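You operate a simulated robot arm through the tools that you are given. There is no shell and no other tool. Be economical: measure what you need, move in short steps, check, and stop when the job is done.

The job below is to be done with a simulated two-armed robot. You get a single attempt, and the scene is never put back.

Task
Pick up the tin marked job one with one hand, pass it to the other hand and put it on the clear part of the panel counter. Set down upright: tin marked job one.

It is judged by the outcome, as a careful person would: the job done as asked, and still so three seconds after it is handed in. It fails if anything else is knocked over, pushed out of place, dropped, spilled or broken.

Robot
Two 7-joint arms with two-finger parallel grippers on one trunk, on a base that drives. Base frame: it is fixed to the floor where the robot stands at the start and does not move with it; the origin is under the middle of the robot, x ahead of it, y to its left, z up; the surface under the hand at the start is at about z = 86. Units: cm, degrees, N and s.
The left shoulder is at the start at [-8.2, 11.9, 85.1], the right one opposite. With the tool pointing down near the work surface each hand reaches from about 12 to 58 cm from the robot's upright axis, wherever it stands, measured 20 degrees to its own side. Places, roughly: clear part of the panel counter (25x46 cm) [-58, -406, 90]. Payload 3.43 kg a hand.
The TCP of each hand is the grasp point between the finger pads, 3 cm short of the fingertips. In the tool frame z runs along the fingers and y along their closing line. The gripper opens to 9.4 cm. The fingers are 2.8 cm wide and 1 cm thick; the gripper's body (5 by 9.6 cm) begins 5.5 cm behind the TCP.
Orientation is told as [roll, pitch, yaw] about the base's x, y, z axes, in that order, counted from this pose: with the fingers straight down and closing along the base's y, the tool's x points along the base's -x, its y along +y and its z along -z.

Tools
- The arms move only by the tool drive_tool. It takes "left_targets", "right_targets" or both (then of equal length, played together; a hand with none holds still); each is a list that holds one entry, the list of rows, each a list of 7 numbers: the shift along the tool's x, y, z in cm, then the turn, a rotation vector about the tool's x, y, z in rad, then the finger opening in cm, from 0 to 9.4. In form: [[[dx, dy, dz, wx, wy, wz, jaw], ...]]. A call has 1 to 20 rows; each row is the pose to reach, as a shift and turn from the pose commanded when the call began, along the tool's axes at that moment. A row lasts 0.2 s, in which the tool goes at most 5 cm and 8.6 degrees; a call with a longer step from one row to the next is refused whole, and so is a gripper value outside its range. Where a pose cannot be reached the arm comes as near as it can. A force on the tool above 40 N (or 10 N above the force at the start of the call, whichever is more), or a blocked arm, ends the call early, and 0.2 s more pass. The fingers move at their own pace (about 15.3 cm/s each) and stop on an object; they squeeze with about 26 N. The grip force told is the motor's: it shows also when the fingers shut on nothing. Time passes only in rows, and 0.2 s behind the last, so rows that repeat a pose let the fingers close. It gives the time, the measured TCP pose, the force on the tool (base axes), the opening and the grip force at its end, in the units of the frame above (readings bear some noise), with the torque about the TCP (base axes, N m) and any sound that the robot's microphone picked up.
- Cameras (640 x 400 px; columns grow to the right, rows downward): "scene" is now at [1.88, 4.28, 157.18]; the picture's right is [0.43, -0.90, 0.00], its down [-0.71, -0.34, -0.62] and it looks along [0.56, 0.27, -0.79] (base axes); focal length 273 px, centre (320, 200). "left" rides on the left gripper at [7.6, -1.4, -10.2] in its tool frame; the picture's right is [0.18, 0.98, 0.00], its down [-0.75, 0.14, -0.64] and it looks along [-0.63, 0.12, 0.77] (tool axes); focal length 243 px, centre (320, 200). "right" rides on the right gripper at [7.6, 1.4, -10.3] in its tool frame; the picture's right is [-0.18, 0.98, 0.00], its down [-0.75, -0.14, -0.64] and it looks along [-0.63, -0.12, 0.77] (tool axes); focal length 243 px, centre (320, 200). There is no depth. A picture from a camera that has moved, and an enlarged one, comes with that camera's place and axes in the base frame and with its lens. The place of the scene camera against the robot may be out by one fixed shift of up to 2.5 cm in any direction.
- capture(camera): a new picture of that camera. The clock stands still meanwhile.
- raise_lower(by): slides the trunk up (or, below 0, down) by that many cm; the arms and the scene camera ride with it, the base frame stays. It gives what a move gives, with no picture.
- drive_base(legs): drives the robot by 1 to 6 legs, each [ahead, left, turn to the left] in cm, cm and degrees, along the robot's own axes; the way and the turn of a leg run together, so that a leg with both is an arc; at most 150 cm and 180 degrees a leg. The arms and the cameras ride along, it lands a little off, and it stops where it bumps. It gives what a move gives.
- head_to(pan, tilt): turns the head with the scene camera to pan (to the left, within 143 degrees either way) and tilt (down, from -29 to 69), counted from straight ahead of the robot. It gives what a move gives.
- enlarge(camera, box): a new picture of the part [left, top, right, bottom] of that camera's present view, enlarged. The clock stands still meanwhile.
- close_job(): hands the job in; it is judged then, once.

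Go step by step. Nothing tells you exact positions but the pictures and the camera data: compare them with the known pose of the tool, close in by small moves and look again before you grip or let go. The budget is 120 turns and 88 pictures, counting those below and the enlarged ones. Unless the task says otherwise, let go and move clear before handing in, and close with one line.

The tools are called after "Emit:" as a command line: name --argument value ..., lists and objects as JSON in quotes. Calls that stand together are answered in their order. drive_tool: Moves the arms, as the interface text tells. Its arguments: {"type":"object","properties":{"left_targets":{"type":"array"},"right_targets":{"type":"array"}},"required":[]} The other tools are called the same way: raise_lower (by) slides the trunk up or down; drive_base (legs) drives the base; head_to (pan, tilt) turns the head that bears the scene camera; capture (camera) takes a picture; enlarge (camera, box) takes an enlarged picture of a part of a camera's view; close_job () hands the job in.

At the start:

```text
clock: 0.0
left_position: [32.62, 27.88, 106.81]
left_tcp_rot: [0.0, 0.1, 0.0]
left_ft_force: [-0.3, 0.1, -0.4]
left_moment: [-0.02, 0.0, -0.01]
left_opening: 9.41
left_gripper_force: 0.0
right_position: [29.73, 0.14, 106.56]
right_tcp_rot: [0.0, 0.0, 0.0]
right_ft_force: [0.4, 1.0, 0.5]
right_moment: [0.0, 0.01, 0.01]
right_opening: 9.39
right_gripper_force: 0.0
trunk travel left (down, up): [-27.5, 6.0]
robot x, y, heading: [-0.37, -0.09, -0.1]
head pan, tilt: [25.6, 52.0]
```

scene: 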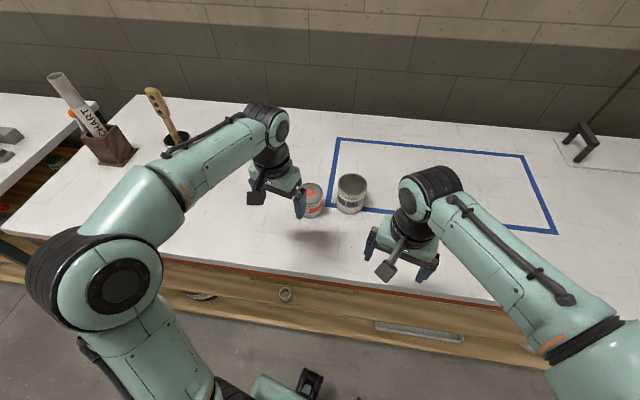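
right: 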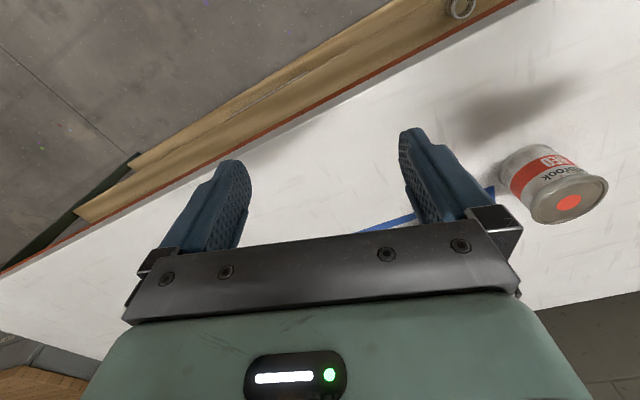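
left: 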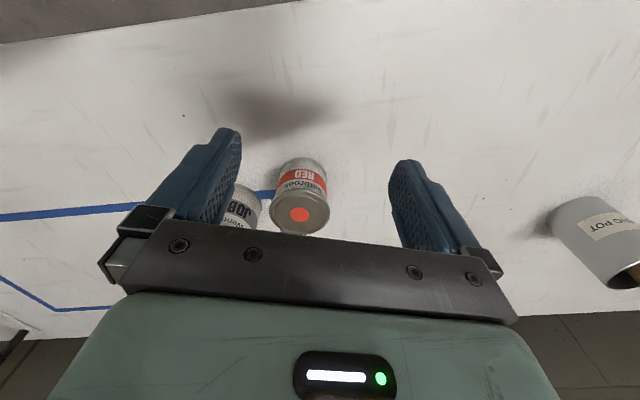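

I see two tins near each other: one with a red band and one open or grey with "JOB" on its label. I'll enlarge to read the labels.

Emit:
enlarge --camera "scene" --box '[280, 150, 400, 225]'

Emit:
enlarge --camera "left" --box '[200, 140, 360, 240]'

```text
5.33 times, centred on (340, 188) of scene
camera zoom: at [1.88, 4.28, 157.18], right [0.43, -0.9, 0.0], down [-0.71, -0.34, -0.62], along [0.56, 0.27, -0.79], focal length 1457 px, centre (213, 267)
```

zoom: 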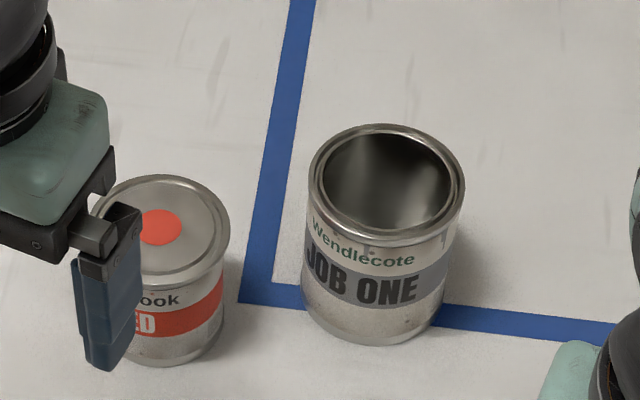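

```text
4.00 times, centred on (280, 190) of left
camera zoom: at [24.98, 26.35, 116.98], right [-0.18, 0.98, 0.0], down [0.75, 0.14, 0.64], along [0.63, 0.12, -0.77], focal length 970 px, centre (480, 240)
```

zoom: 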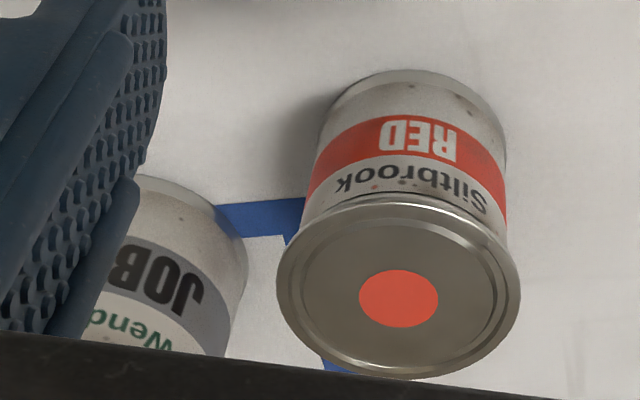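

The JOB ONE tin is open, about 8.6 cm across and 10 cm high, and stands at roughly [54, 19], with the RED tin about 12 cm away. It's near the edge of reach, so I'll check how close the base is to the bench and look toward the panel counter.

Emit:
head_to --pan 0 --tilt 69

Emit:
capture --camera "scene"

Emit:
head_to --pan -100 --tilt 15

Emit:
capture --camera "scene"

```text
clock: 0.9
left_position: [32.77, 27.79, 106.64]
left_tcp_rot: [0.0, -0.1, 0.0]
left_ft_force: [-0.2, 0.6, 0.5]
left_moment: [-0.04, -0.04, 0.01]
left_opening: 9.41
left_gripper_force: 0.0
right_position: [29.72, 0.02, 106.54]
right_tcp_rot: [0.0, 0.0, -0.1]
right_ft_force: [-0.8, 0.1, 0.3]
right_moment: [0.01, 0.04, 0.0]
right_opening: 9.4
right_gripper_force: 0.0
trunk travel left (down, up): [-27.5, 6.0]
robot x, y, heading: [-0.08, -0.03, -0.2]
head pan, tilt: [0.0, 68.8]
```

```text
82 pictures are left
camera scene: at [0.7, 1.04, 155.25], right [0.0, -1.0, 0.0], down [-0.93, 0.0, -0.36], along [0.36, 0.0, -0.93], focal length 273 px, centre (320, 200)
```

scene: 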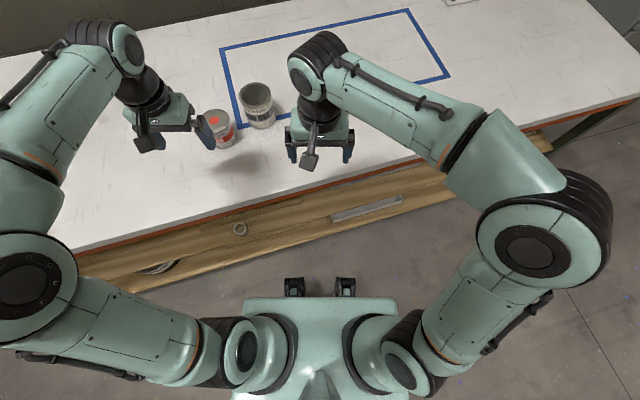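

```text
clock: 2.7
left_position: [32.72, 27.84, 106.76]
left_tcp_rot: [0.0, 0.0, 0.0]
left_ft_force: [-0.9, -0.6, 0.1]
left_moment: [0.0, -0.01, -0.01]
left_opening: 9.42
left_gripper_force: 0.1
right_position: [29.8, 0.12, 106.63]
right_tcp_rot: [0.0, -0.1, 0.1]
right_ft_force: [0.4, 0.6, 0.6]
right_moment: [0.04, -0.01, 0.0]
right_opening: 9.37
right_gripper_force: 0.0
trunk travel left (down, up): [-27.5, 6.0]
robot x, y, heading: [-0.08, 0.34, 0.0]
head pan, tilt: [-100.0, 15.0]
```

```text
81 pictures are left
camera scene: at [-6.51, -8.17, 162.81], right [-0.98, 0.17, 0.0], down [0.04, 0.26, -0.97], along [-0.17, -0.95, -0.26], focal length 273 px, centre (320, 200)
```

scene: 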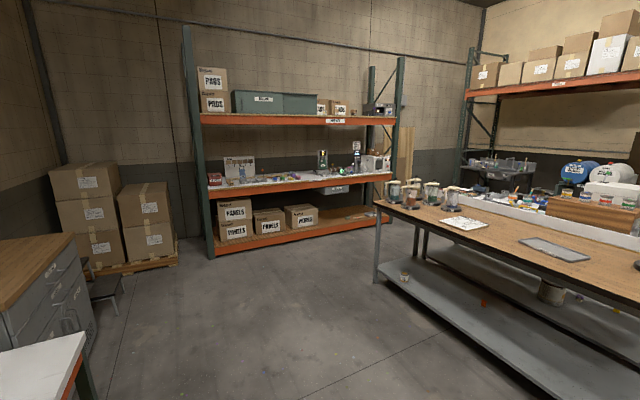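

The panel counter seems to be the waist-high shelf of the orange rack about 4 m away, with things on it. I'll enlarge that view.

Emit:
enlarge --camera "scene" --box '[190, 100, 430, 250]'

```text
2.67 times, centred on (310, 175) of scene
camera zoom: at [-6.51, -8.17, 162.81], right [-0.98, 0.17, 0.0], down [0.04, 0.26, -0.97], along [-0.17, -0.95, -0.26], focal length 728 px, centre (347, 267)
```

zoom: 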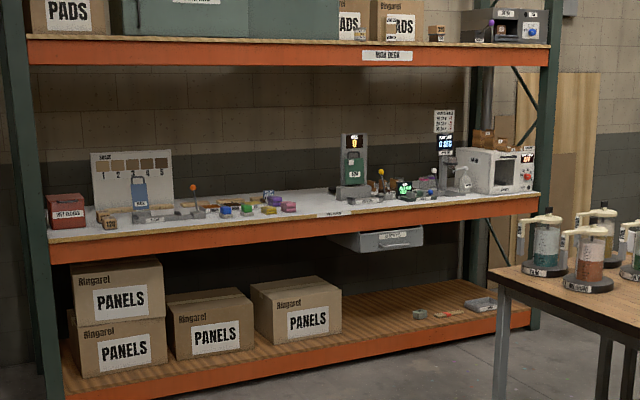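

The place for the tin is the clear stretch of that shelf between the coloured cubes and the scale. First I'll move 8 cm closer to the bench and look at the tin again.

Emit:
drive_base --legs '[[8, 0, 0]]'

Emit:
head_to --pan 20 --tilt 52

Emit:
capture --camera "scene"

Emit:
capture --camera "left"

Emit:
capture --camera "right"

```text
clock: 3.7
left_position: [40.72, 27.81, 106.76]
left_tcp_rot: [0.0, 0.0, 0.0]
left_ft_force: [-0.3, 0.1, -0.2]
left_moment: [-0.04, 0.07, -0.01]
left_opening: 9.39
left_gripper_force: 0.0
right_position: [37.86, 0.17, 106.6]
right_tcp_rot: [0.1, -0.1, 0.1]
right_ft_force: [0.8, 0.7, -1.0]
right_moment: [-0.02, 0.02, -0.02]
right_opening: 9.41
right_gripper_force: 0.0
trunk travel left (down, up): [-27.5, 6.0]
robot x, y, heading: [8.09, -0.24, -0.0]
head pan, tilt: [-100.0, 15.0]
```

```text
clock: 5.7
left_position: [40.76, 27.84, 106.81]
left_tcp_rot: [0.1, 0.1, 0.0]
left_ft_force: [-0.5, -0.4, -0.1]
left_moment: [-0.01, 0.02, 0.01]
left_opening: 9.39
left_gripper_force: 0.0
right_position: [37.72, 0.05, 106.59]
right_tcp_rot: [-0.1, -0.1, 0.0]
right_ft_force: [-0.4, -0.3, 0.1]
right_moment: [0.02, -0.02, -0.01]
right_opening: 9.41
right_gripper_force: 0.0
trunk travel left (down, up): [-27.5, 6.0]
robot x, y, heading: [8.13, -0.1, -0.0]
head pan, tilt: [20.0, 52.0]
```

```text
79 pictures are left
camera scene: at [10.19, 3.59, 157.18], right [0.34, -0.94, 0.0], down [-0.74, -0.27, -0.62], along [0.58, 0.21, -0.79], focal length 273 px, centre (320, 200)
```

scene: 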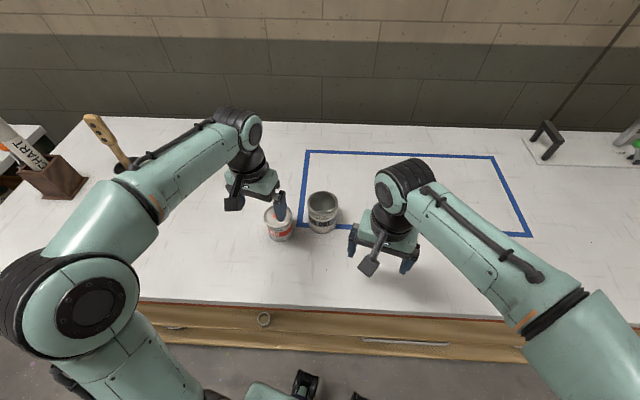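

```text
78 pictures are left
camera left: at [32.99, 26.35, 116.99], right [-0.18, 0.98, 0.0], down [0.75, 0.14, 0.64], along [0.63, 0.12, -0.77], focal length 243 px, centre (320, 200)
```

left: 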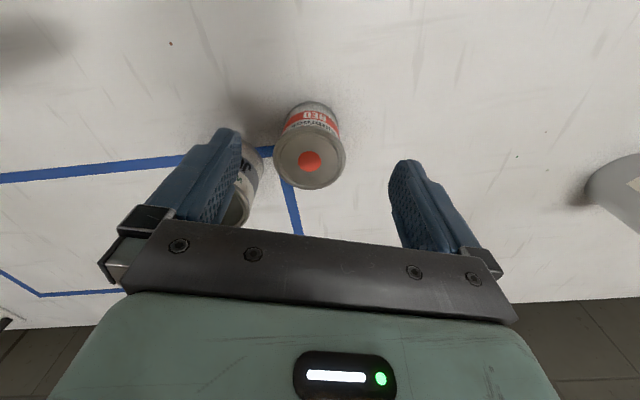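

```text
77 pictures are left
camera right: at [30.24, 1.34, 116.95], right [0.18, 0.98, 0.0], down [0.75, -0.14, 0.64], along [0.63, -0.12, -0.77], focal length 243 px, centre (320, 200)
```

right: 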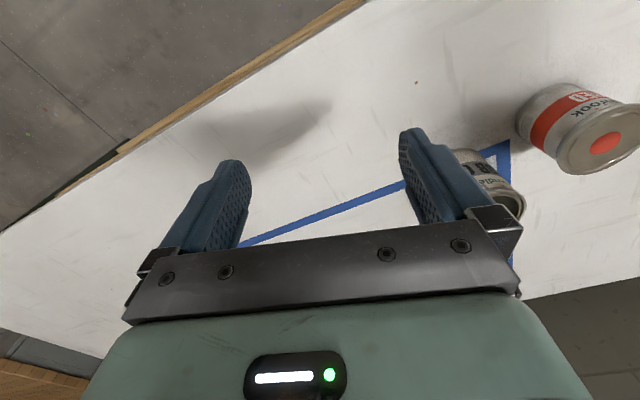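

Now I'll shift the left hand up and over so its camera gets a clear look at the JOB ONE tin, and move the right hand back out of the way.

Emit:
drive_tool --left_targets '[[[-2, -2, -2, 0, 0, 0, 5], [-3.7, -4, -4, 0, 0, 0, 5], [-5.3, -6, -5, 0, 0, 0, 5], [-5.3, -6, -5, 0, 0, 0, 5]]]' --right_targets '[[[0, -3, -2, 0, 0, 0, 9], [0, -6, -4, 0, 0, 0, 9], [0, -10, -5, 0, 0, 0, 9], [0, -10, -5, 0, 0, 0, 9]]]'

Emit:
capture --camera "left"

```text
clock: 6.7
left_position: [45.84, 21.8, 111.83]
left_tcp_rot: [-0.1, 0.0, 0.0]
left_ft_force: [-0.4, -0.4, 0.1]
left_moment: [-0.02, 0.0, -0.02]
left_opening: 5.0
left_gripper_force: 0.0
right_position: [37.58, -9.89, 111.34]
right_tcp_rot: [0.0, -0.1, 0.0]
right_ft_force: [-0.1, 0.5, -0.8]
right_moment: [-0.01, -0.03, -0.02]
right_opening: 9.02
right_gripper_force: 0.1
trunk travel left (down, up): [-27.5, 6.0]
robot x, y, heading: [7.92, 0.08, 0.1]
head pan, tilt: [20.0, 52.0]
```

```text
76 pictures are left
camera left: at [38.21, 20.29, 121.98], right [-0.18, 0.98, 0.0], down [0.75, 0.14, 0.64], along [0.63, 0.12, -0.77], focal length 243 px, centre (320, 200)
```

left: 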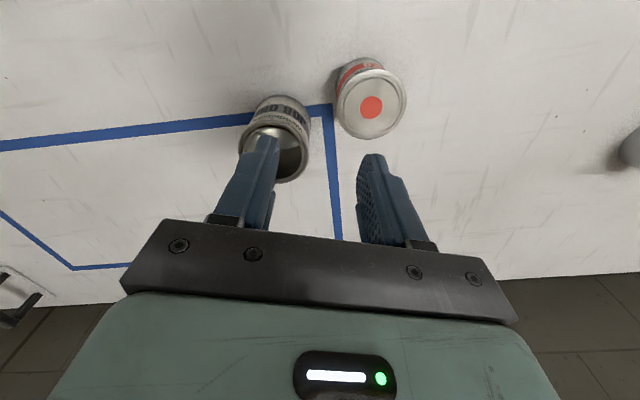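

The rim centre comes out at about [53.1, 17.8]. I'll go nearer, holding the hand over the tin's left wall, and look again.

Emit:
drive_tool --left_targets '[[[-3, 0, 2, 0, 0, 0, 5], [-5, 0, 6, 0, 0, 0, 5], [-5, 0, 7, 0, 0, 0, 5]]]'

Emit:
enlarge --camera "left" --box '[200, 50, 440, 200]'

Emit:
enlarge --camera "scene" --box '[200, 120, 400, 245]'

```text
clock: 7.5
left_position: [50.78, 21.65, 104.79]
left_tcp_rot: [0.0, 0.0, -0.1]
left_ft_force: [0.0, -0.3, 0.3]
left_moment: [-0.01, -0.02, -0.01]
left_opening: 5.01
left_gripper_force: 0.0
right_position: [37.64, -10.05, 111.45]
right_tcp_rot: [0.0, 0.1, 0.1]
right_ft_force: [0.0, 0.2, -0.5]
right_moment: [0.0, 0.02, 0.01]
right_opening: 9.03
right_gripper_force: 0.0
trunk travel left (down, up): [-27.5, 6.0]
robot x, y, heading: [8.06, 0.15, -0.2]
head pan, tilt: [20.0, 52.0]
```

```text
2.67 times, centred on (320, 125) of left
camera zoom: at [43.06, 20.22, 114.92], right [-0.18, 0.98, 0.0], down [0.75, 0.14, 0.64], along [0.63, 0.12, -0.77], focal length 647 px, centre (320, 400)
```

zoom: 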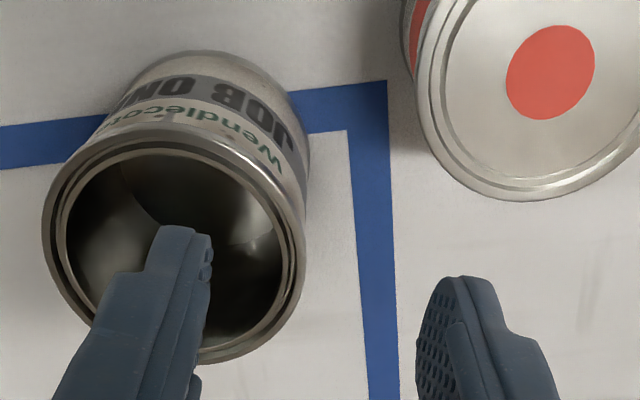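

```text
3.20 times, centred on (300, 182) of scene
camera zoom: at [10.17, 3.59, 157.17], right [0.34, -0.94, 0.0], down [-0.74, -0.27, -0.62], along [0.58, 0.21, -0.79], focal length 874 px, centre (384, 256)
```

zoom: 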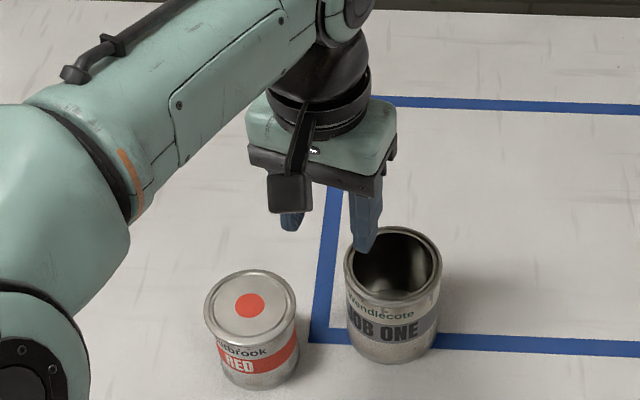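

The rim centre refines to about [52.9, 17.5], so the left wall is at y≈21.5. I'll go 2.1 cm ahead and straddle the wall, stopping with the fingers just inside the rim.

Emit:
drive_tool --left_targets '[[[-2.1, -0.1, 0, 0, 0, 0, 5], [-2.1, -0.1, 2, 0, 0, 0, 5], [-2.1, -0.1, 4, 0, 0, 0, 5], [-2.1, -0.1, 6, 0, 0, 0, 5], [-2.1, -0.1, 7, 0, 0, 0, 5]]]'

Emit:
capture --camera "left"

Emit:
enlarge --camera "scene" --box '[240, 140, 400, 240]'

```text
clock: 8.7
left_position: [53.08, 21.71, 97.76]
left_tcp_rot: [0.0, 0.1, 0.0]
left_ft_force: [0.1, 0.2, 0.5]
left_moment: [-0.02, 0.01, 0.01]
left_opening: 4.97
left_gripper_force: 0.0
right_position: [37.63, -10.05, 111.51]
right_tcp_rot: [0.0, 0.0, 0.0]
right_ft_force: [-0.3, 0.0, 0.2]
right_moment: [-0.01, -0.05, -0.02]
right_opening: 8.96
right_gripper_force: 0.1
trunk travel left (down, up): [-27.5, 6.0]
robot x, y, heading: [8.1, -0.16, -0.3]
head pan, tilt: [20.0, 52.0]
```

```text
73 pictures are left
camera left: at [45.33, 20.2, 107.96], right [-0.18, 0.98, 0.0], down [0.75, 0.14, 0.64], along [0.63, 0.12, -0.77], focal length 243 px, centre (320, 200)
```

left: 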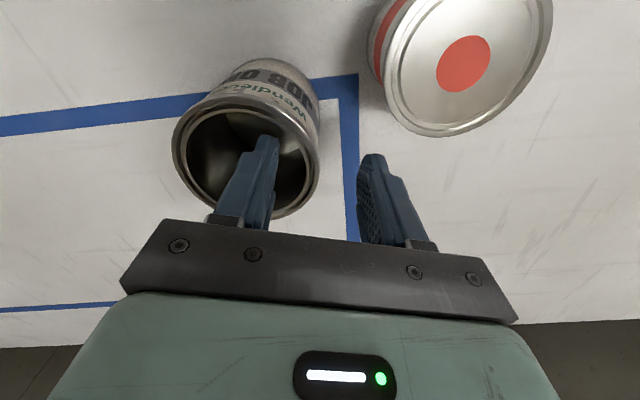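

```text
4.00 times, centred on (320, 190) of scene
camera zoom: at [10.18, 3.6, 157.17], right [0.34, -0.94, 0.0], down [-0.74, -0.27, -0.62], along [0.58, 0.21, -0.79], focal length 1093 px, centre (320, 240)
```

zoom: 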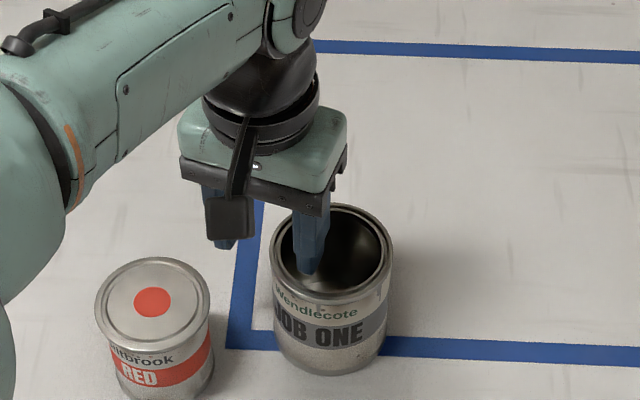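

The inner finger is inside the tin and the outer finger is clear of both tins. I'll lower 3.3 cm and close gently on the wall.

Emit:
drive_tool --left_targets '[[[0, -0.1, 1.5, 0, 0, 0, 5], [0, -0.1, 3, 0, 0, 0, 5], [0, -0.1, 3.3, 0, 0, 0, 5], [0, -0.1, 3.3, 0, 0, 0, 3], [0, -0.1, 3.3, 0, 0, 0, 2], [0, -0.1, 3.3, 0, 0, 0, 1.2]]]'

Emit:
capture --camera "left"

```text
clock: 10.1
left_position: [53.08, 21.65, 94.72]
left_tcp_rot: [0.0, 0.0, 0.0]
left_ft_force: [1.1, -0.5, -0.2]
left_moment: [0.03, 0.02, 0.03]
left_opening: 1.29
left_gripper_force: 0.6
right_position: [37.62, -9.95, 111.48]
right_tcp_rot: [0.0, 0.0, 0.0]
right_ft_force: [0.5, -0.2, -0.2]
right_moment: [-0.01, 0.03, -0.01]
right_opening: 8.98
right_gripper_force: 0.0
trunk travel left (down, up): [-27.5, 6.0]
robot x, y, heading: [7.89, -0.24, -0.0]
head pan, tilt: [20.0, 52.0]
```

```text
71 pictures are left
camera left: at [45.43, 20.15, 104.75], right [-0.18, 0.98, 0.0], down [0.75, 0.14, 0.64], along [0.63, 0.12, -0.77], focal length 243 px, centre (320, 200)
```

left: 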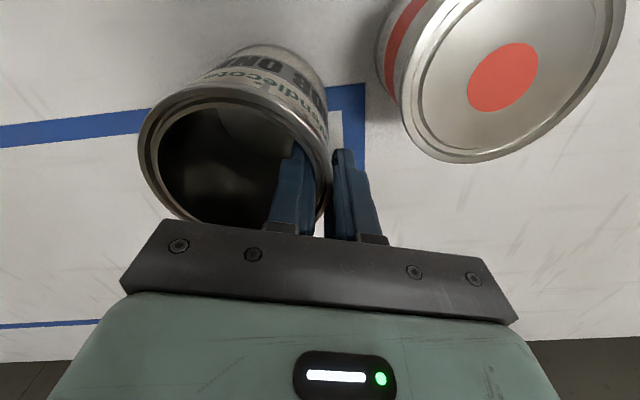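

The pads straddle the wall nicely. I'll squeeze fully, then lift slightly to test the hold.

Emit:
drive_tool --left_targets '[[[0, 0, 0, 0, 0, 0, 0], [0, 0, 0, 0, 0, 0, 0], [0, 0, 0, 0, 0, 0, 0]]]'

Emit:
drive_tool --left_targets '[[[0, 0, -0.5, 0, 0, 0, 0], [0, 0, -1, 0, 0, 0, 0], [0, 0, -1.5, 0, 0, 0, 0], [0, 0, -2, 0, 0, 0, 0], [0, 0, -2, 0, 0, 0, 0]]]'

Emit:
capture --camera "left"

Emit:
enlarge --camera "scene" --box '[240, 140, 400, 240]'

```text
clock: 10.9
left_position: [53.16, 21.65, 94.63]
left_tcp_rot: [0.0, 0.0, -0.1]
left_ft_force: [0.6, -1.1, 0.5]
left_moment: [0.01, 0.0, 0.01]
left_opening: 1.14
left_gripper_force: 26.4
right_position: [37.6, -10.0, 111.43]
right_tcp_rot: [0.0, -0.1, 0.1]
right_ft_force: [0.1, 0.0, -0.2]
right_moment: [-0.01, 0.01, -0.02]
right_opening: 8.99
right_gripper_force: 0.0
trunk travel left (down, up): [-27.5, 6.0]
robot x, y, heading: [7.78, -0.03, -0.1]
head pan, tilt: [20.0, 52.0]
```

```text
clock: 12.1
left_position: [53.1, 21.78, 96.59]
left_tcp_rot: [0.0, -0.1, 0.0]
left_ft_force: [0.6, 0.7, -0.3]
left_moment: [0.02, 0.01, 0.01]
left_opening: 1.15
left_gripper_force: 25.9
right_position: [37.62, -9.87, 111.33]
right_tcp_rot: [0.0, 0.0, 0.0]
right_ft_force: [0.3, 1.1, 0.3]
right_moment: [-0.02, -0.03, -0.03]
right_opening: 9.0
right_gripper_force: 0.0
trunk travel left (down, up): [-27.5, 6.0]
robot x, y, heading: [8.2, -0.27, -0.1]
head pan, tilt: [20.0, 52.0]
```

```text
70 pictures are left
camera left: at [45.45, 20.16, 106.73], right [-0.18, 0.98, 0.0], down [0.75, 0.14, 0.64], along [0.63, 0.12, -0.77], focal length 243 px, centre (320, 200)
```

left: 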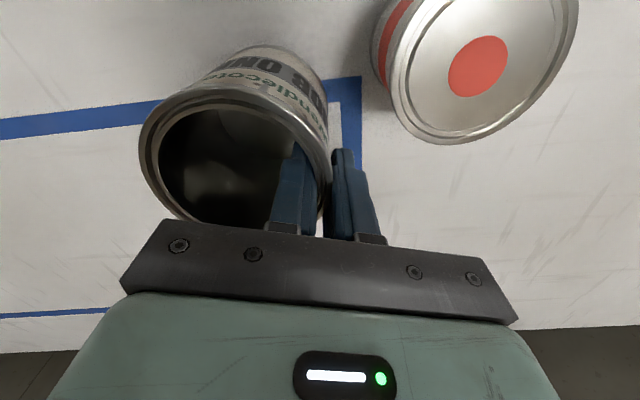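

```text
4.00 times, centred on (320, 190) of scene
camera zoom: at [10.19, 3.6, 157.17], right [0.34, -0.94, 0.0], down [-0.74, -0.27, -0.62], along [0.58, 0.21, -0.79], focal length 1093 px, centre (320, 240)
```

zoom: 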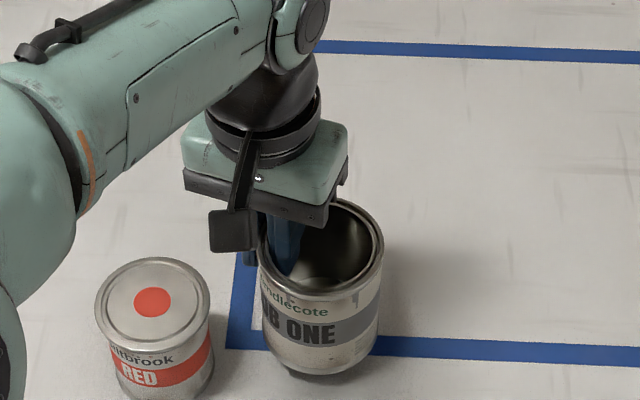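

The tin hangs steadily from the left hand. I'll lift it well clear and then back away from the bench so the handover happens in free space.

Emit:
drive_tool --left_targets '[[[0, 0, -2, 0, 0, 0, 0], [0, 0, -4, 0, 0, 0, 0], [0, 0, -6, 0, 0, 0, 0], [0, 0, -8, 0, 0, 0, 0], [0, 0, -10, 0, 0, 0, 0], [1, -0.5, -12, 0, 0, 0, 0], [3, -1, -14, 0, 0, 0, 0], [5, -1.5, -15, 0, 0, 0, 0], [7, -2, -15, 0, 0, 0, 0], [7, -2, -15, 0, 0, 0, 0]]]'

Emit:
drive_base --legs '[[-40, 0, 0]]'

Emit:
capture --camera "scene"

```text
clock: 14.3
left_position: [46.0, 19.69, 111.67]
left_tcp_rot: [0.1, 0.0, 0.0]
left_ft_force: [0.7, -0.1, -0.7]
left_moment: [0.0, 0.01, 0.0]
left_opening: 1.14
left_gripper_force: 26.1
right_position: [37.75, -10.01, 111.34]
right_tcp_rot: [-0.1, 0.0, 0.1]
right_ft_force: [-0.4, 0.5, -1.0]
right_moment: [-0.02, 0.0, -0.03]
right_opening: 9.02
right_gripper_force: 0.1
trunk travel left (down, up): [-27.5, 6.0]
robot x, y, heading: [8.07, -0.04, 0.4]
head pan, tilt: [20.0, 52.0]
```

```text
clock: 16.8
left_position: [6.05, 19.75, 111.56]
left_tcp_rot: [0.0, 0.0, 0.3]
left_ft_force: [-0.3, 0.2, -0.8]
left_moment: [0.03, -0.04, 0.02]
left_opening: 1.12
left_gripper_force: 26.1
right_position: [-2.22, -9.94, 111.4]
right_tcp_rot: [-0.1, 0.0, 0.2]
right_ft_force: [-0.6, -0.7, -0.2]
right_moment: [0.03, 0.0, -0.02]
right_opening: 8.99
right_gripper_force: 0.1
trunk travel left (down, up): [-27.5, 6.0]
robot x, y, heading: [-31.89, 0.4, 0.2]
head pan, tilt: [20.0, 52.0]
```

```text
68 pictures are left
camera scene: at [-29.67, 3.55, 157.18], right [0.34, -0.94, 0.0], down [-0.74, -0.27, -0.62], along [0.58, 0.21, -0.79], focal length 273 px, centre (320, 200)
```

scene: 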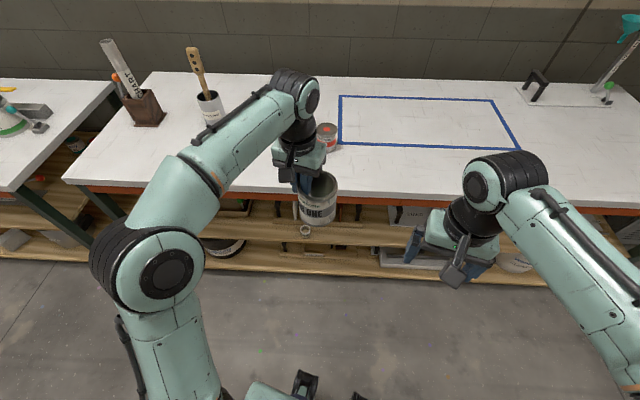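

Now I'll bring the tin in front of the robot and turn the left hand by -45° so the tin's free side faces the right hand. After that I'll bring the right hand to a pre-grasp pose, pitched 45° down and pointing ahead-left.

Emit:
drive_tool --left_targets '[[[-0.3, -1.5, 0, 0, 0, 0.131, 0], [-0.6, -3, 0, 0, 0, 0.262, 0], [-1, -5, 0, 0, 0, 0.393, 0], [-1.3, -7, 0, 0, 0, 0.524, 0], [-1.6, -9, 0, 0, 0, 0.655, 0], [-1.95, -10.4, 0, 0, 0, 0.785, 0], [-1.95, -10.4, 0, 0, 0, 0.785, 0]]]'

Emit:
drive_tool --right_targets '[[[0.2, 0, -2, 0, 0, 0, 9.4], [0.2, 0, -4, -0.039, -0.093, -0.093, 9.4], [0.4, 0, -6, -0.077, -0.186, -0.186, 9.4], [0.6, 1, -8, -0.116, -0.279, -0.279, 9.4], [0.8, 2, -9, -0.154, -0.372, -0.372, 9.4], [1, 3.5, -9, -0.193, -0.464, -0.464, 9.4], [1.2, 5, -9, -0.231, -0.557, -0.557, 9.4], [1.3, 6.5, -9, -0.27, -0.65, -0.65, 9.4], [1.3, 7.7, -9, -0.308, -0.743, -0.743, 9.4], [1.3, 7.7, -9, -0.308, -0.743, -0.743, 9.4]]]'

Emit:
capture --camera "scene"

Emit:
capture --camera "right"

```text
clock: 18.4
left_position: [8.08, 9.31, 111.62]
left_tcp_rot: [0.0, 0.0, -45.0]
left_ft_force: [0.0, -0.3, -1.2]
left_moment: [0.0, -0.04, 0.0]
left_opening: 1.14
left_gripper_force: 26.3
right_position: [-2.15, -9.93, 111.33]
right_tcp_rot: [0.0, 0.0, 0.2]
right_ft_force: [-0.2, -0.4, -0.8]
right_moment: [0.01, 0.0, -0.01]
right_opening: 9.01
right_gripper_force: 0.1
trunk travel left (down, up): [-27.5, 6.0]
robot x, y, heading: [-31.68, -0.34, 0.3]
head pan, tilt: [20.0, 52.0]
```

```text
clock: 20.6
left_position: [8.16, 9.34, 111.49]
left_tcp_rot: [0.0, -0.1, -44.7]
left_ft_force: [-0.5, 0.2, -0.2]
left_moment: [-0.01, 0.0, -0.01]
left_opening: 1.13
left_gripper_force: 25.7
right_position: [-3.61, -2.25, 120.3]
right_tcp_rot: [0.1, -45.0, 45.3]
right_ft_force: [1.0, 0.1, 0.4]
right_moment: [-0.01, -0.02, 0.0]
right_opening: 9.4
right_gripper_force: 0.1
trunk travel left (down, up): [-27.5, 6.0]
robot x, y, heading: [-32.01, 0.11, 0.0]
head pan, tilt: [20.0, 52.0]
```

```text
67 pictures are left
camera scene: at [-29.63, 3.55, 157.17], right [0.34, -0.94, 0.0], down [-0.74, -0.27, -0.62], along [0.58, 0.21, -0.79], focal length 273 px, centre (320, 200)
```

scene: 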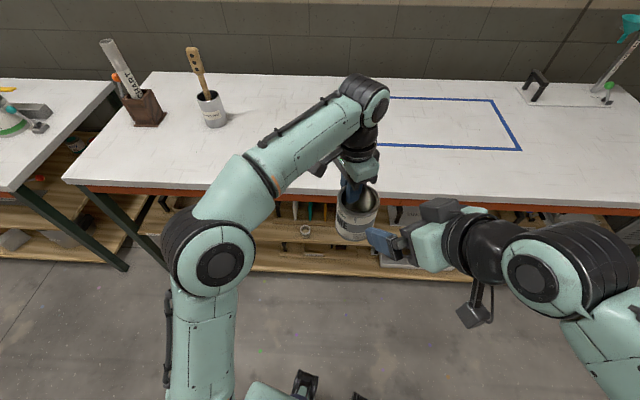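

```text
66 pictures are left
camera right: at [-13.3, -10.41, 122.34], right [-0.61, 0.78, 0.13], down [0.16, -0.04, 0.99], along [0.78, 0.62, -0.1], focal length 243 px, centre (320, 200)
```

right: 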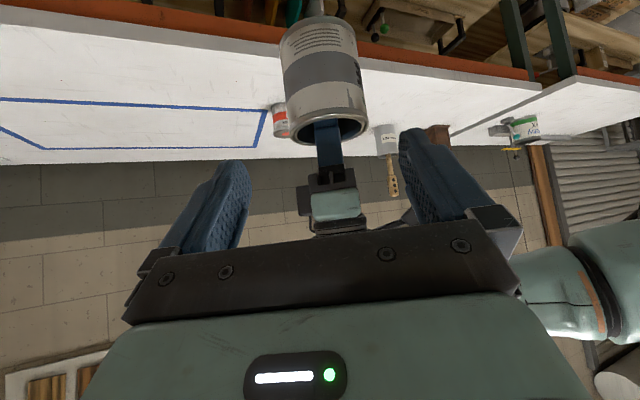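

Both hands are where I wanted them, with the tin ahead of the right fingers. I'll enlarge the right camera's view to measure the sideways alignment.

Emit:
enlarge --camera "right" --box '[200, 0, 440, 150]'

```text
2.67 times, centred on (320, 75) of right
camera zoom: at [-13.3, -10.41, 122.34], right [-0.61, 0.78, 0.13], down [0.16, -0.04, 0.99], along [0.78, 0.62, -0.1], focal length 647 px, centre (320, 533)
```

zoom: 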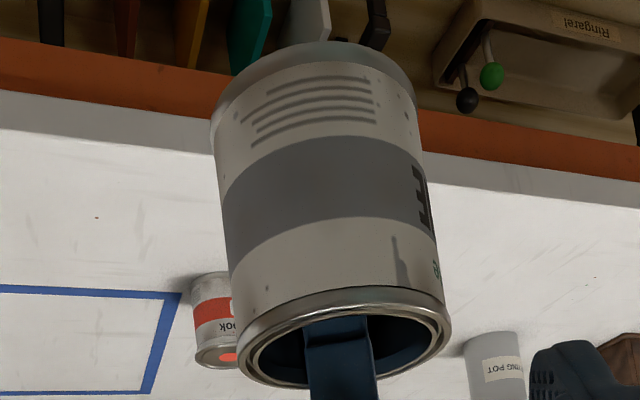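

The tin sits about 0.4 cm to the +y side of the right tool's centre plane. I'll correct that and advance halfway to recheck.

Emit:
drive_tool --right_targets '[[[0, 0.4, 2, 0, 0, 0, 9.4], [0, 0.4, 4, 0, 0, 0, 9.4], [0, 0.4, 6, 0, 0, 0, 9.4], [0, 0.4, 7.5, 0, 0, 0, 9.4], [0, 0.4, 7.5, 0, 0, 0, 9.4]]]'

Emit:
capture --camera "right"

Emit:
enlarge --camera "scene" --box '[280, 140, 480, 265]'

```text
clock: 21.8
left_position: [8.12, 9.39, 111.61]
left_tcp_rot: [-0.1, 0.0, -44.7]
left_ft_force: [0.4, -0.9, -1.0]
left_moment: [0.02, -0.02, 0.0]
left_opening: 1.12
left_gripper_force: 26.1
right_position: [0.06, 1.67, 115.05]
right_tcp_rot: [0.0, -45.1, 45.1]
right_ft_force: [0.6, 0.3, 0.3]
right_moment: [-0.01, 0.01, 0.01]
right_opening: 9.37
right_gripper_force: 0.2
trunk travel left (down, up): [-27.5, 6.0]
robot x, y, heading: [-31.59, -0.0, 0.3]
head pan, tilt: [20.0, 52.0]
```

```text
64 pictures are left
camera right: at [-9.85, -6.44, 116.99], right [-0.6, 0.79, 0.13], down [0.16, -0.04, 0.99], along [0.78, 0.62, -0.1], focal length 243 px, centre (320, 200)
```

right: 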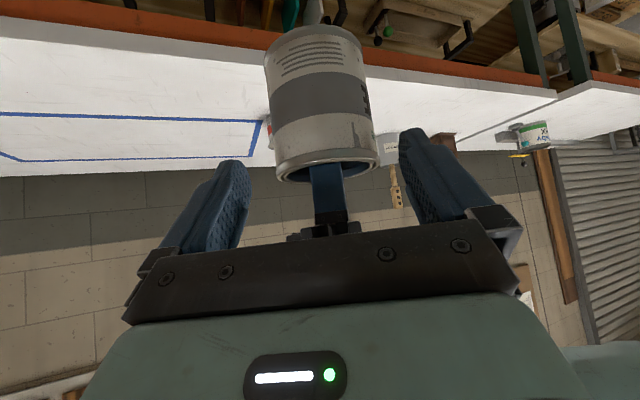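

```text
3.20 times, centred on (380, 202) of scene
camera zoom: at [-29.66, 3.54, 157.17], right [0.34, -0.94, 0.0], down [-0.74, -0.27, -0.62], along [0.58, 0.21, -0.79], focal length 874 px, centre (128, 192)
```

zoom: 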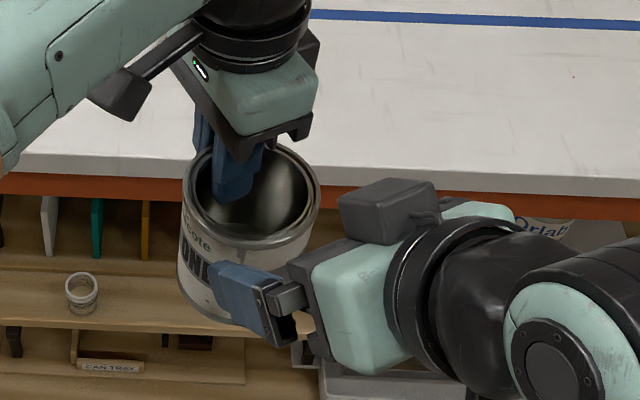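

Alignment is within about 0.1 cm now. I see a box on the back of the right gripper, so I'll flatten its pitch to 35° for clearance under the left hand, then advance most of the way.

Emit:
drive_tool --right_targets '[[[0, 0.1, 0, 0, -0.09, 0, 9.4], [0, 0.1, 0, 0, -0.175, 0, 9.4], [0.2, 0.1, 1.5, 0, -0.175, 0, 9.4], [0.3, 0.1, 3, 0, -0.175, 0, 9.4], [0.4, 0.1, 4.5, 0, -0.175, 0, 9.4], [0.5, 0.1, 5.5, 0, -0.175, 0, 9.4], [0.5, 0.1, 5.5, 0, -0.175, 0, 9.4]]]'

Emit:
capture --camera "right"

Emit:
enlarge --camera "scene" --box '[280, 140, 480, 265]'

Emit:
capture --camera "left"

```text
clock: 23.4
left_position: [8.14, 9.32, 111.46]
left_tcp_rot: [0.0, 0.0, -44.8]
left_ft_force: [0.8, 0.1, -0.9]
left_moment: [0.05, -0.02, 0.02]
left_opening: 1.14
left_gripper_force: 26.0
right_position: [2.46, 4.43, 110.91]
right_tcp_rot: [0.1, -55.0, 45.0]
right_ft_force: [0.6, 0.0, -0.1]
right_moment: [-0.01, -0.04, 0.01]
right_opening: 9.39
right_gripper_force: 0.0
trunk travel left (down, up): [-27.5, 6.0]
robot x, y, heading: [-31.59, 0.05, 0.2]
head pan, tilt: [20.0, 52.0]
```

```text
62 pictures are left
camera right: at [-7.5, -3.82, 110.64], right [-0.62, 0.77, 0.15], down [0.03, -0.17, 0.99], along [0.78, 0.62, 0.08], focal length 243 px, centre (320, 200)
```

right: 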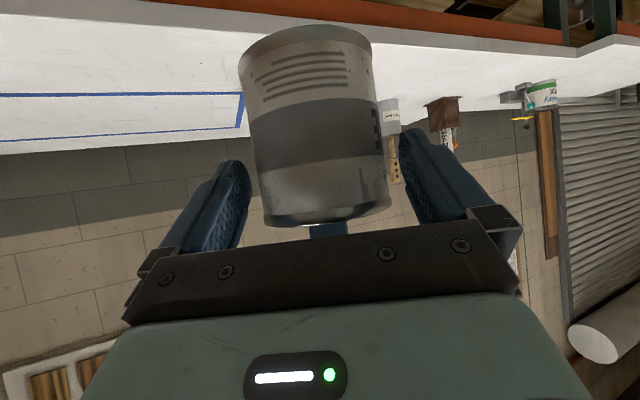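

```text
3.20 times, centred on (380, 202) of scene
camera zoom: at [-29.65, 3.54, 157.17], right [0.34, -0.94, 0.0], down [-0.74, -0.27, -0.62], along [0.58, 0.21, -0.79], focal length 874 px, centre (128, 192)
```

zoom: 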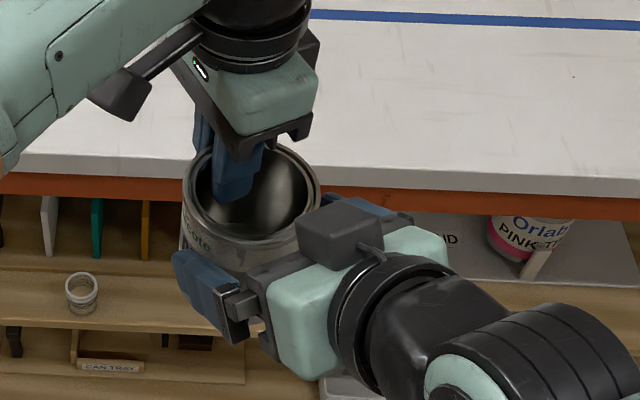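

```text
60 pictures are left
camera left: at [1.62, 13.62, 121.76], right [0.56, 0.83, 0.0], down [0.63, -0.43, 0.64], along [0.53, -0.36, -0.77], focal length 243 px, centre (320, 200)
```

left: 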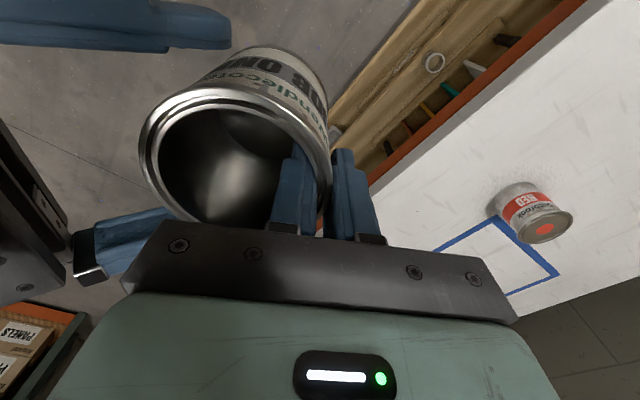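

Still centred. I'll do the last 3.3 cm and stop before closing to check.

Emit:
drive_tool --right_targets '[[[0.3, 0, 1, 0, 0, 0, 9.4], [0.6, 0, 2, 0, 0, 0, 9.4], [0.9, 0, 3.2, 0, 0, 0, 9.4], [0.9, 0, 3.2, 0, 0, 0, 9.4]]]'

Emit:
capture --camera "right"

Emit:
enlarge --camera "scene" --box '[280, 140, 480, 265]'

```text
clock: 24.4
left_position: [8.16, 9.31, 111.52]
left_tcp_rot: [0.0, 0.0, -44.8]
left_ft_force: [-0.8, 0.5, -0.3]
left_moment: [0.04, -0.03, -0.01]
left_opening: 1.15
left_gripper_force: 25.9
right_position: [3.75, 5.87, 108.46]
right_tcp_rot: [0.1, -55.1, 45.0]
right_ft_force: [-0.6, -1.0, 0.4]
right_moment: [0.0, 0.02, 0.0]
right_opening: 9.39
right_gripper_force: 0.0
trunk travel left (down, up): [-27.5, 6.0]
robot x, y, heading: [-31.39, 0.03, 0.3]
head pan, tilt: [20.0, 52.0]
```

```text
59 pictures are left
camera right: at [-6.14, -2.33, 108.18], right [-0.62, 0.77, 0.15], down [0.03, -0.17, 0.99], along [0.78, 0.62, 0.08], focal length 243 px, centre (320, 200)
```

right: 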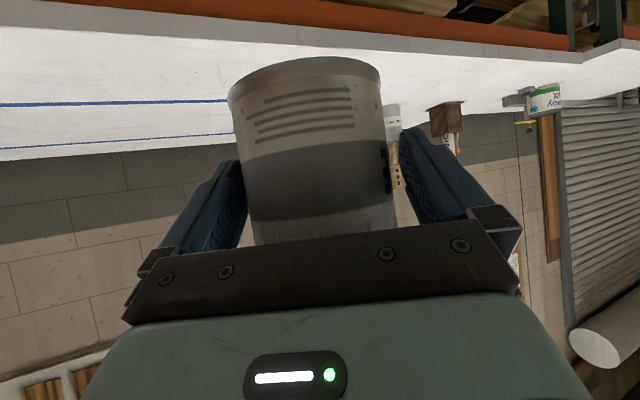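

```text
3.20 times, centred on (380, 202) of scene
camera zoom: at [-29.66, 3.53, 157.17], right [0.34, -0.94, 0.0], down [-0.74, -0.27, -0.62], along [0.58, 0.21, -0.79], focal length 874 px, centre (128, 192)
```

zoom: 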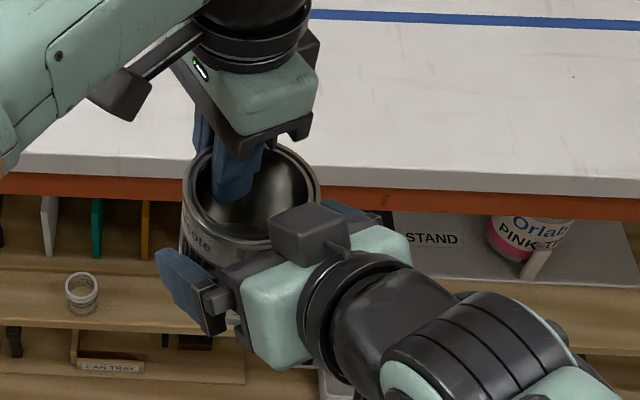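

The fingers straddle the tin without contact. I'll close the right hand gradually.

Emit:
drive_tool --right_targets '[[[0, 0, 0, 0, 0, 0, 8.6], [0, 0, 0, 0, 0, 0, 8.2], [0, 0, 0, 0, 0, 0, 7.8], [0, 0, 0, 0, 0, 0, 7], [0, 0, 0, 0, 0, 0, 5], [0, 0, 0, 0, 0, 0, 0], [0, 0, 0, 0, 0, 0, 0]]]'

Emit:
capture --camera "right"

Emit:
capture --camera "left"

```text
clock: 26.0
left_position: [8.12, 9.41, 111.59]
left_tcp_rot: [0.0, 0.0, -44.7]
left_ft_force: [-5.8, 11.6, 0.3]
left_moment: [0.12, 0.18, -0.5]
left_opening: 1.16
left_gripper_force: 25.9
right_position: [3.73, 5.77, 108.41]
right_tcp_rot: [0.1, -55.1, 45.0]
right_ft_force: [6.3, -11.6, 0.4]
right_moment: [0.18, 0.01, -0.22]
right_opening: 8.63
right_gripper_force: 25.7
trunk travel left (down, up): [-27.5, 6.0]
robot x, y, heading: [-31.74, -0.22, 0.2]
head pan, tilt: [20.0, 52.0]
```

```text
57 pictures are left
camera right: at [-6.1, -2.39, 108.17], right [-0.62, 0.77, 0.15], down [0.03, -0.17, 0.99], along [0.78, 0.62, 0.08], focal length 243 px, centre (320, 200)
```

right: 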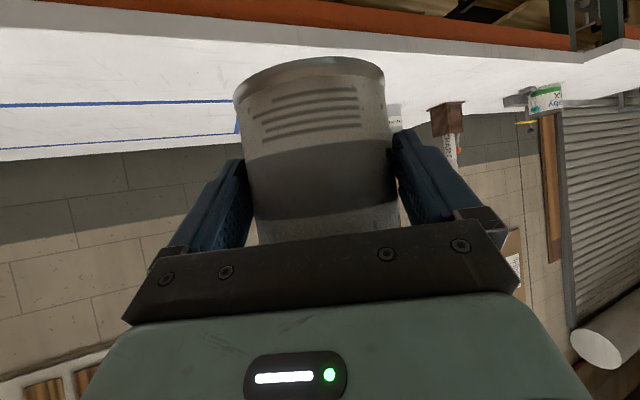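

```text
56 pictures are left
camera left: at [1.63, 13.67, 121.76], right [0.56, 0.83, 0.0], down [0.64, -0.43, 0.64], along [0.53, -0.36, -0.77], focal length 243 px, centre (320, 200)
```

left: 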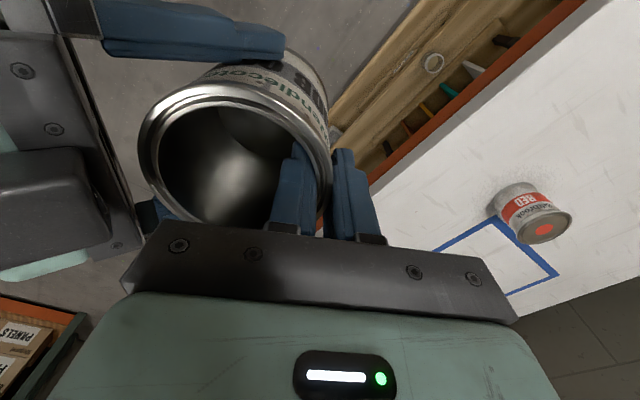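

The right hand holds the tin with 26 N, and a small side force remains between the hands. I'll ease the right hand 0.15 cm to relieve it before letting go with the left.

Emit:
drive_tool --right_targets '[[[0, -0.1, 0, 0, 0, 0, 0], [0, -0.15, 0, 0, 0, 0, 0], [0, -0.15, 0, 0, 0, 0, 0]]]'

```text
clock: 26.8
left_position: [8.14, 9.4, 111.52]
left_tcp_rot: [0.1, 0.0, -44.6]
left_ft_force: [5.6, 13.4, -4.2]
left_moment: [0.24, 0.11, -0.44]
left_opening: 1.14
left_gripper_force: 26.6
right_position: [3.83, 5.74, 108.39]
right_tcp_rot: [0.0, -55.1, 45.2]
right_ft_force: [-5.0, -12.4, 1.7]
right_moment: [0.3, -0.37, 0.09]
right_opening: 8.63
right_gripper_force: 26.1
trunk travel left (down, up): [-27.5, 6.0]
robot x, y, heading: [-31.57, -0.05, 0.2]
head pan, tilt: [20.0, 52.0]
```

Side force is reduced. Now the left hand opens slightly to let go while the right holds.

Emit:
drive_tool --left_targets '[[[0, 0, 0, 0, 0, 0, 1.3], [0, 0, 0, 0, 0, 0, 1.8], [0, 0, 0, 0, 0, 0, 3], [0, 0, 0, 0, 0, 0, 3.6], [0, 0, 0, 0, 0, 0, 3.6]]]'

Emit:
capture --camera "left"

Emit:
enlarge --camera "scene" --box '[280, 140, 480, 265]'

```text
clock: 28.0
left_position: [8.14, 9.38, 111.53]
left_tcp_rot: [0.0, 0.0, -44.8]
left_ft_force: [0.3, -0.8, 0.9]
left_moment: [0.02, 0.0, -0.03]
left_opening: 3.58
left_gripper_force: 0.0
right_position: [3.91, 5.68, 108.37]
right_tcp_rot: [0.0, -55.1, 45.1]
right_ft_force: [0.5, 0.6, -0.6]
right_moment: [-0.01, 0.01, 0.02]
right_opening: 8.61
right_gripper_force: 25.5
trunk travel left (down, up): [-27.5, 6.0]
robot x, y, heading: [-31.88, 0.09, 0.1]
head pan, tilt: [20.0, 52.0]
```

```text
55 pictures are left
camera left: at [1.63, 13.63, 121.76], right [0.56, 0.83, 0.0], down [0.63, -0.43, 0.64], along [0.53, -0.36, -0.77], focal length 243 px, centre (320, 200)
```

left: 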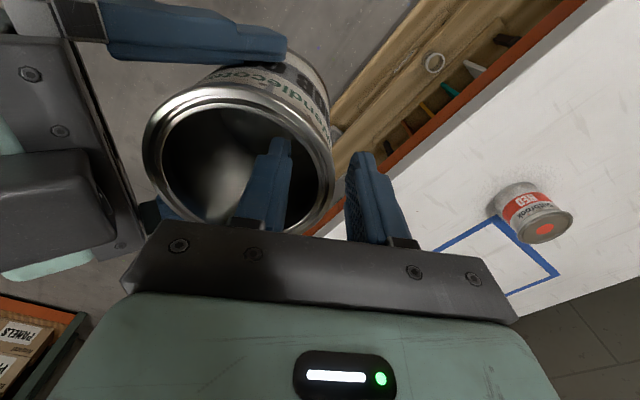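

```text
3.20 times, centred on (380, 202) of scene
camera zoom: at [-29.64, 3.55, 157.17], right [0.34, -0.94, 0.0], down [-0.74, -0.27, -0.62], along [0.58, 0.21, -0.79], focal length 874 px, centre (128, 192)
```

zoom: 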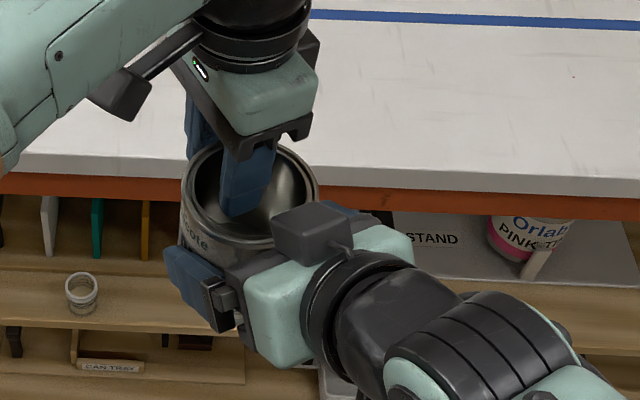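

The left hand is free and the tin stays in the right hand. I'll lift the left hand straight out and swing it aside.

Emit:
drive_tool --left_targets '[[[0, 0, -2, 0, 0, 0, 3.6], [0, 0, -4, 0, 0, 0, 3.6], [0, 0, -6, 0, 0, 0, 3.6], [0, 0, -8, 0, 0, 0, 3.6], [2, 2, -9, 0, 0, 0, 3.6], [4.5, 4.5, -9, 0, 0, -0.13, 3.6], [7, 6, -9, 0, 0, -0.26, 3], [10, 7, -9, 0, 0, -0.39, 2], [13, 8, -8, 0, 0, -0.52, 1], [15, 8, -7, 0, 0, -0.65, 1], [17, 8, -6, 0, 0, -0.785, 1], [17, 8, -6, 0, 0, -0.785, 1]]]'

Emit:
capture --camera "scene"

Emit:
capture --camera "right"

```text
clock: 30.6
left_position: [1.73, 26.97, 117.64]
left_tcp_rot: [0.0, -0.1, 0.2]
left_ft_force: [0.5, -0.2, -0.1]
left_moment: [-0.05, 0.02, 0.0]
left_opening: 0.99
left_gripper_force: 0.0
left hand out of reach, approached as far as the arm can: row 4, 5, 6
right_position: [3.99, 5.65, 108.44]
right_tcp_rot: [-0.1, -55.0, 45.1]
right_ft_force: [-0.3, -0.2, 0.4]
right_moment: [-0.01, 0.02, 0.01]
right_opening: 8.58
right_gripper_force: 25.7
trunk travel left (down, up): [-27.5, 6.0]
robot x, y, heading: [-31.68, -0.19, 0.2]
head pan, tilt: [20.0, 52.0]
```

```text
53 pictures are left
camera scene: at [-29.6, 3.5, 157.18], right [0.34, -0.94, 0.0], down [-0.74, -0.27, -0.62], along [0.58, 0.21, -0.79], focal length 273 px, centre (320, 200)
```

scene: 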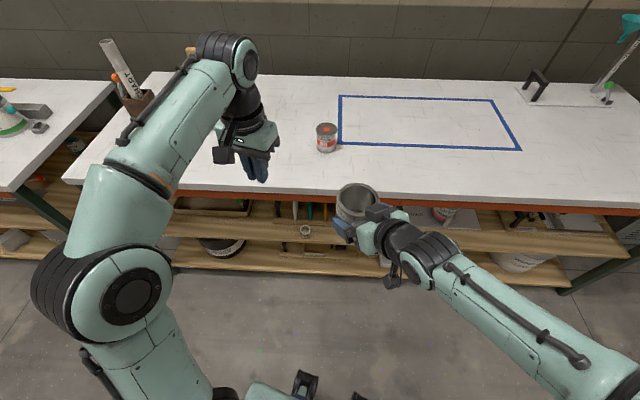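

```text
52 pictures are left
camera right: at [-5.94, -2.49, 108.09], right [-0.62, 0.77, 0.15], down [0.03, -0.17, 0.99], along [0.78, 0.62, 0.08], focal length 243 px, centre (320, 200)
```

right: 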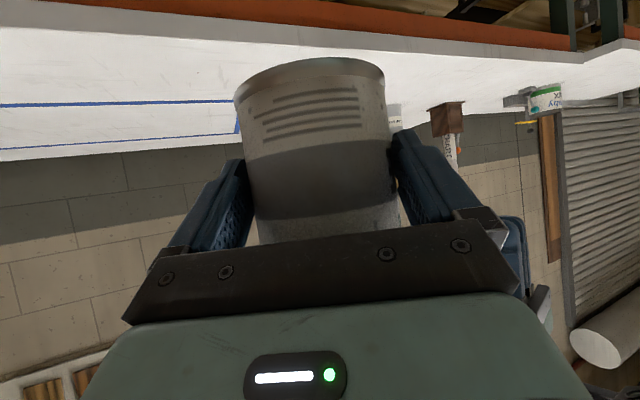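

The tin is securely in the right hand. The rack's front edge is at roughly y≈-386 by my estimate and slanted about 17°. I'll turn right, drive down the aisle to about [-20, -240], and look.

Emit:
drive_base --legs '[[0, 0, -90], [120, 6, 0], [110, 6, 0]]'

Emit:
head_to --pan 10 --tilt 25

Emit:
capture --camera "scene"

```text
clock: 45.8
left_position: [8.33, -263.38, 117.47]
left_tcp_rot: [0.0, 0.1, -89.1]
left_ft_force: [-0.3, -0.1, 0.1]
left_moment: [0.02, 0.0, -0.02]
left_opening: 0.99
left_gripper_force: 0.0
right_position: [-12.85, -265.93, 108.4]
right_tcp_rot: [0.1, -55.0, -44.2]
right_ft_force: [0.7, 0.1, -0.7]
right_moment: [0.02, 0.01, -0.03]
right_opening: 8.49
right_gripper_force: 26.2
trunk travel left (down, up): [-27.5, 6.0]
robot x, y, heading: [-18.97, -230.32, -89.1]
head pan, tilt: [20.0, 52.0]
```

```text
clock: 46.7
left_position: [8.43, -263.29, 117.63]
left_tcp_rot: [0.0, 0.0, -89.1]
left_ft_force: [-0.4, 0.8, -0.1]
left_moment: [-0.01, -0.01, -0.01]
left_opening: 1.0
left_gripper_force: 0.1
right_position: [-12.75, -265.74, 108.4]
right_tcp_rot: [0.1, -55.1, -44.2]
right_ft_force: [-0.2, 0.9, -0.8]
right_moment: [0.02, 0.02, 0.01]
right_opening: 8.51
right_gripper_force: 26.2
trunk travel left (down, up): [-27.5, 6.0]
robot x, y, heading: [-18.86, -230.16, -89.4]
head pan, tilt: [10.0, 25.0]
```

```text
51 pictures are left
camera scene: at [-17.87, -233.71, 161.18], right [-0.98, -0.19, 0.0], down [-0.08, 0.42, -0.91], along [0.17, -0.89, -0.42], focal length 273 px, centre (320, 200)
```

scene: 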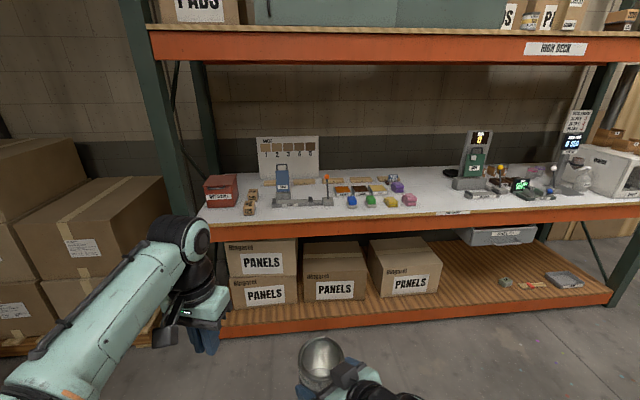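

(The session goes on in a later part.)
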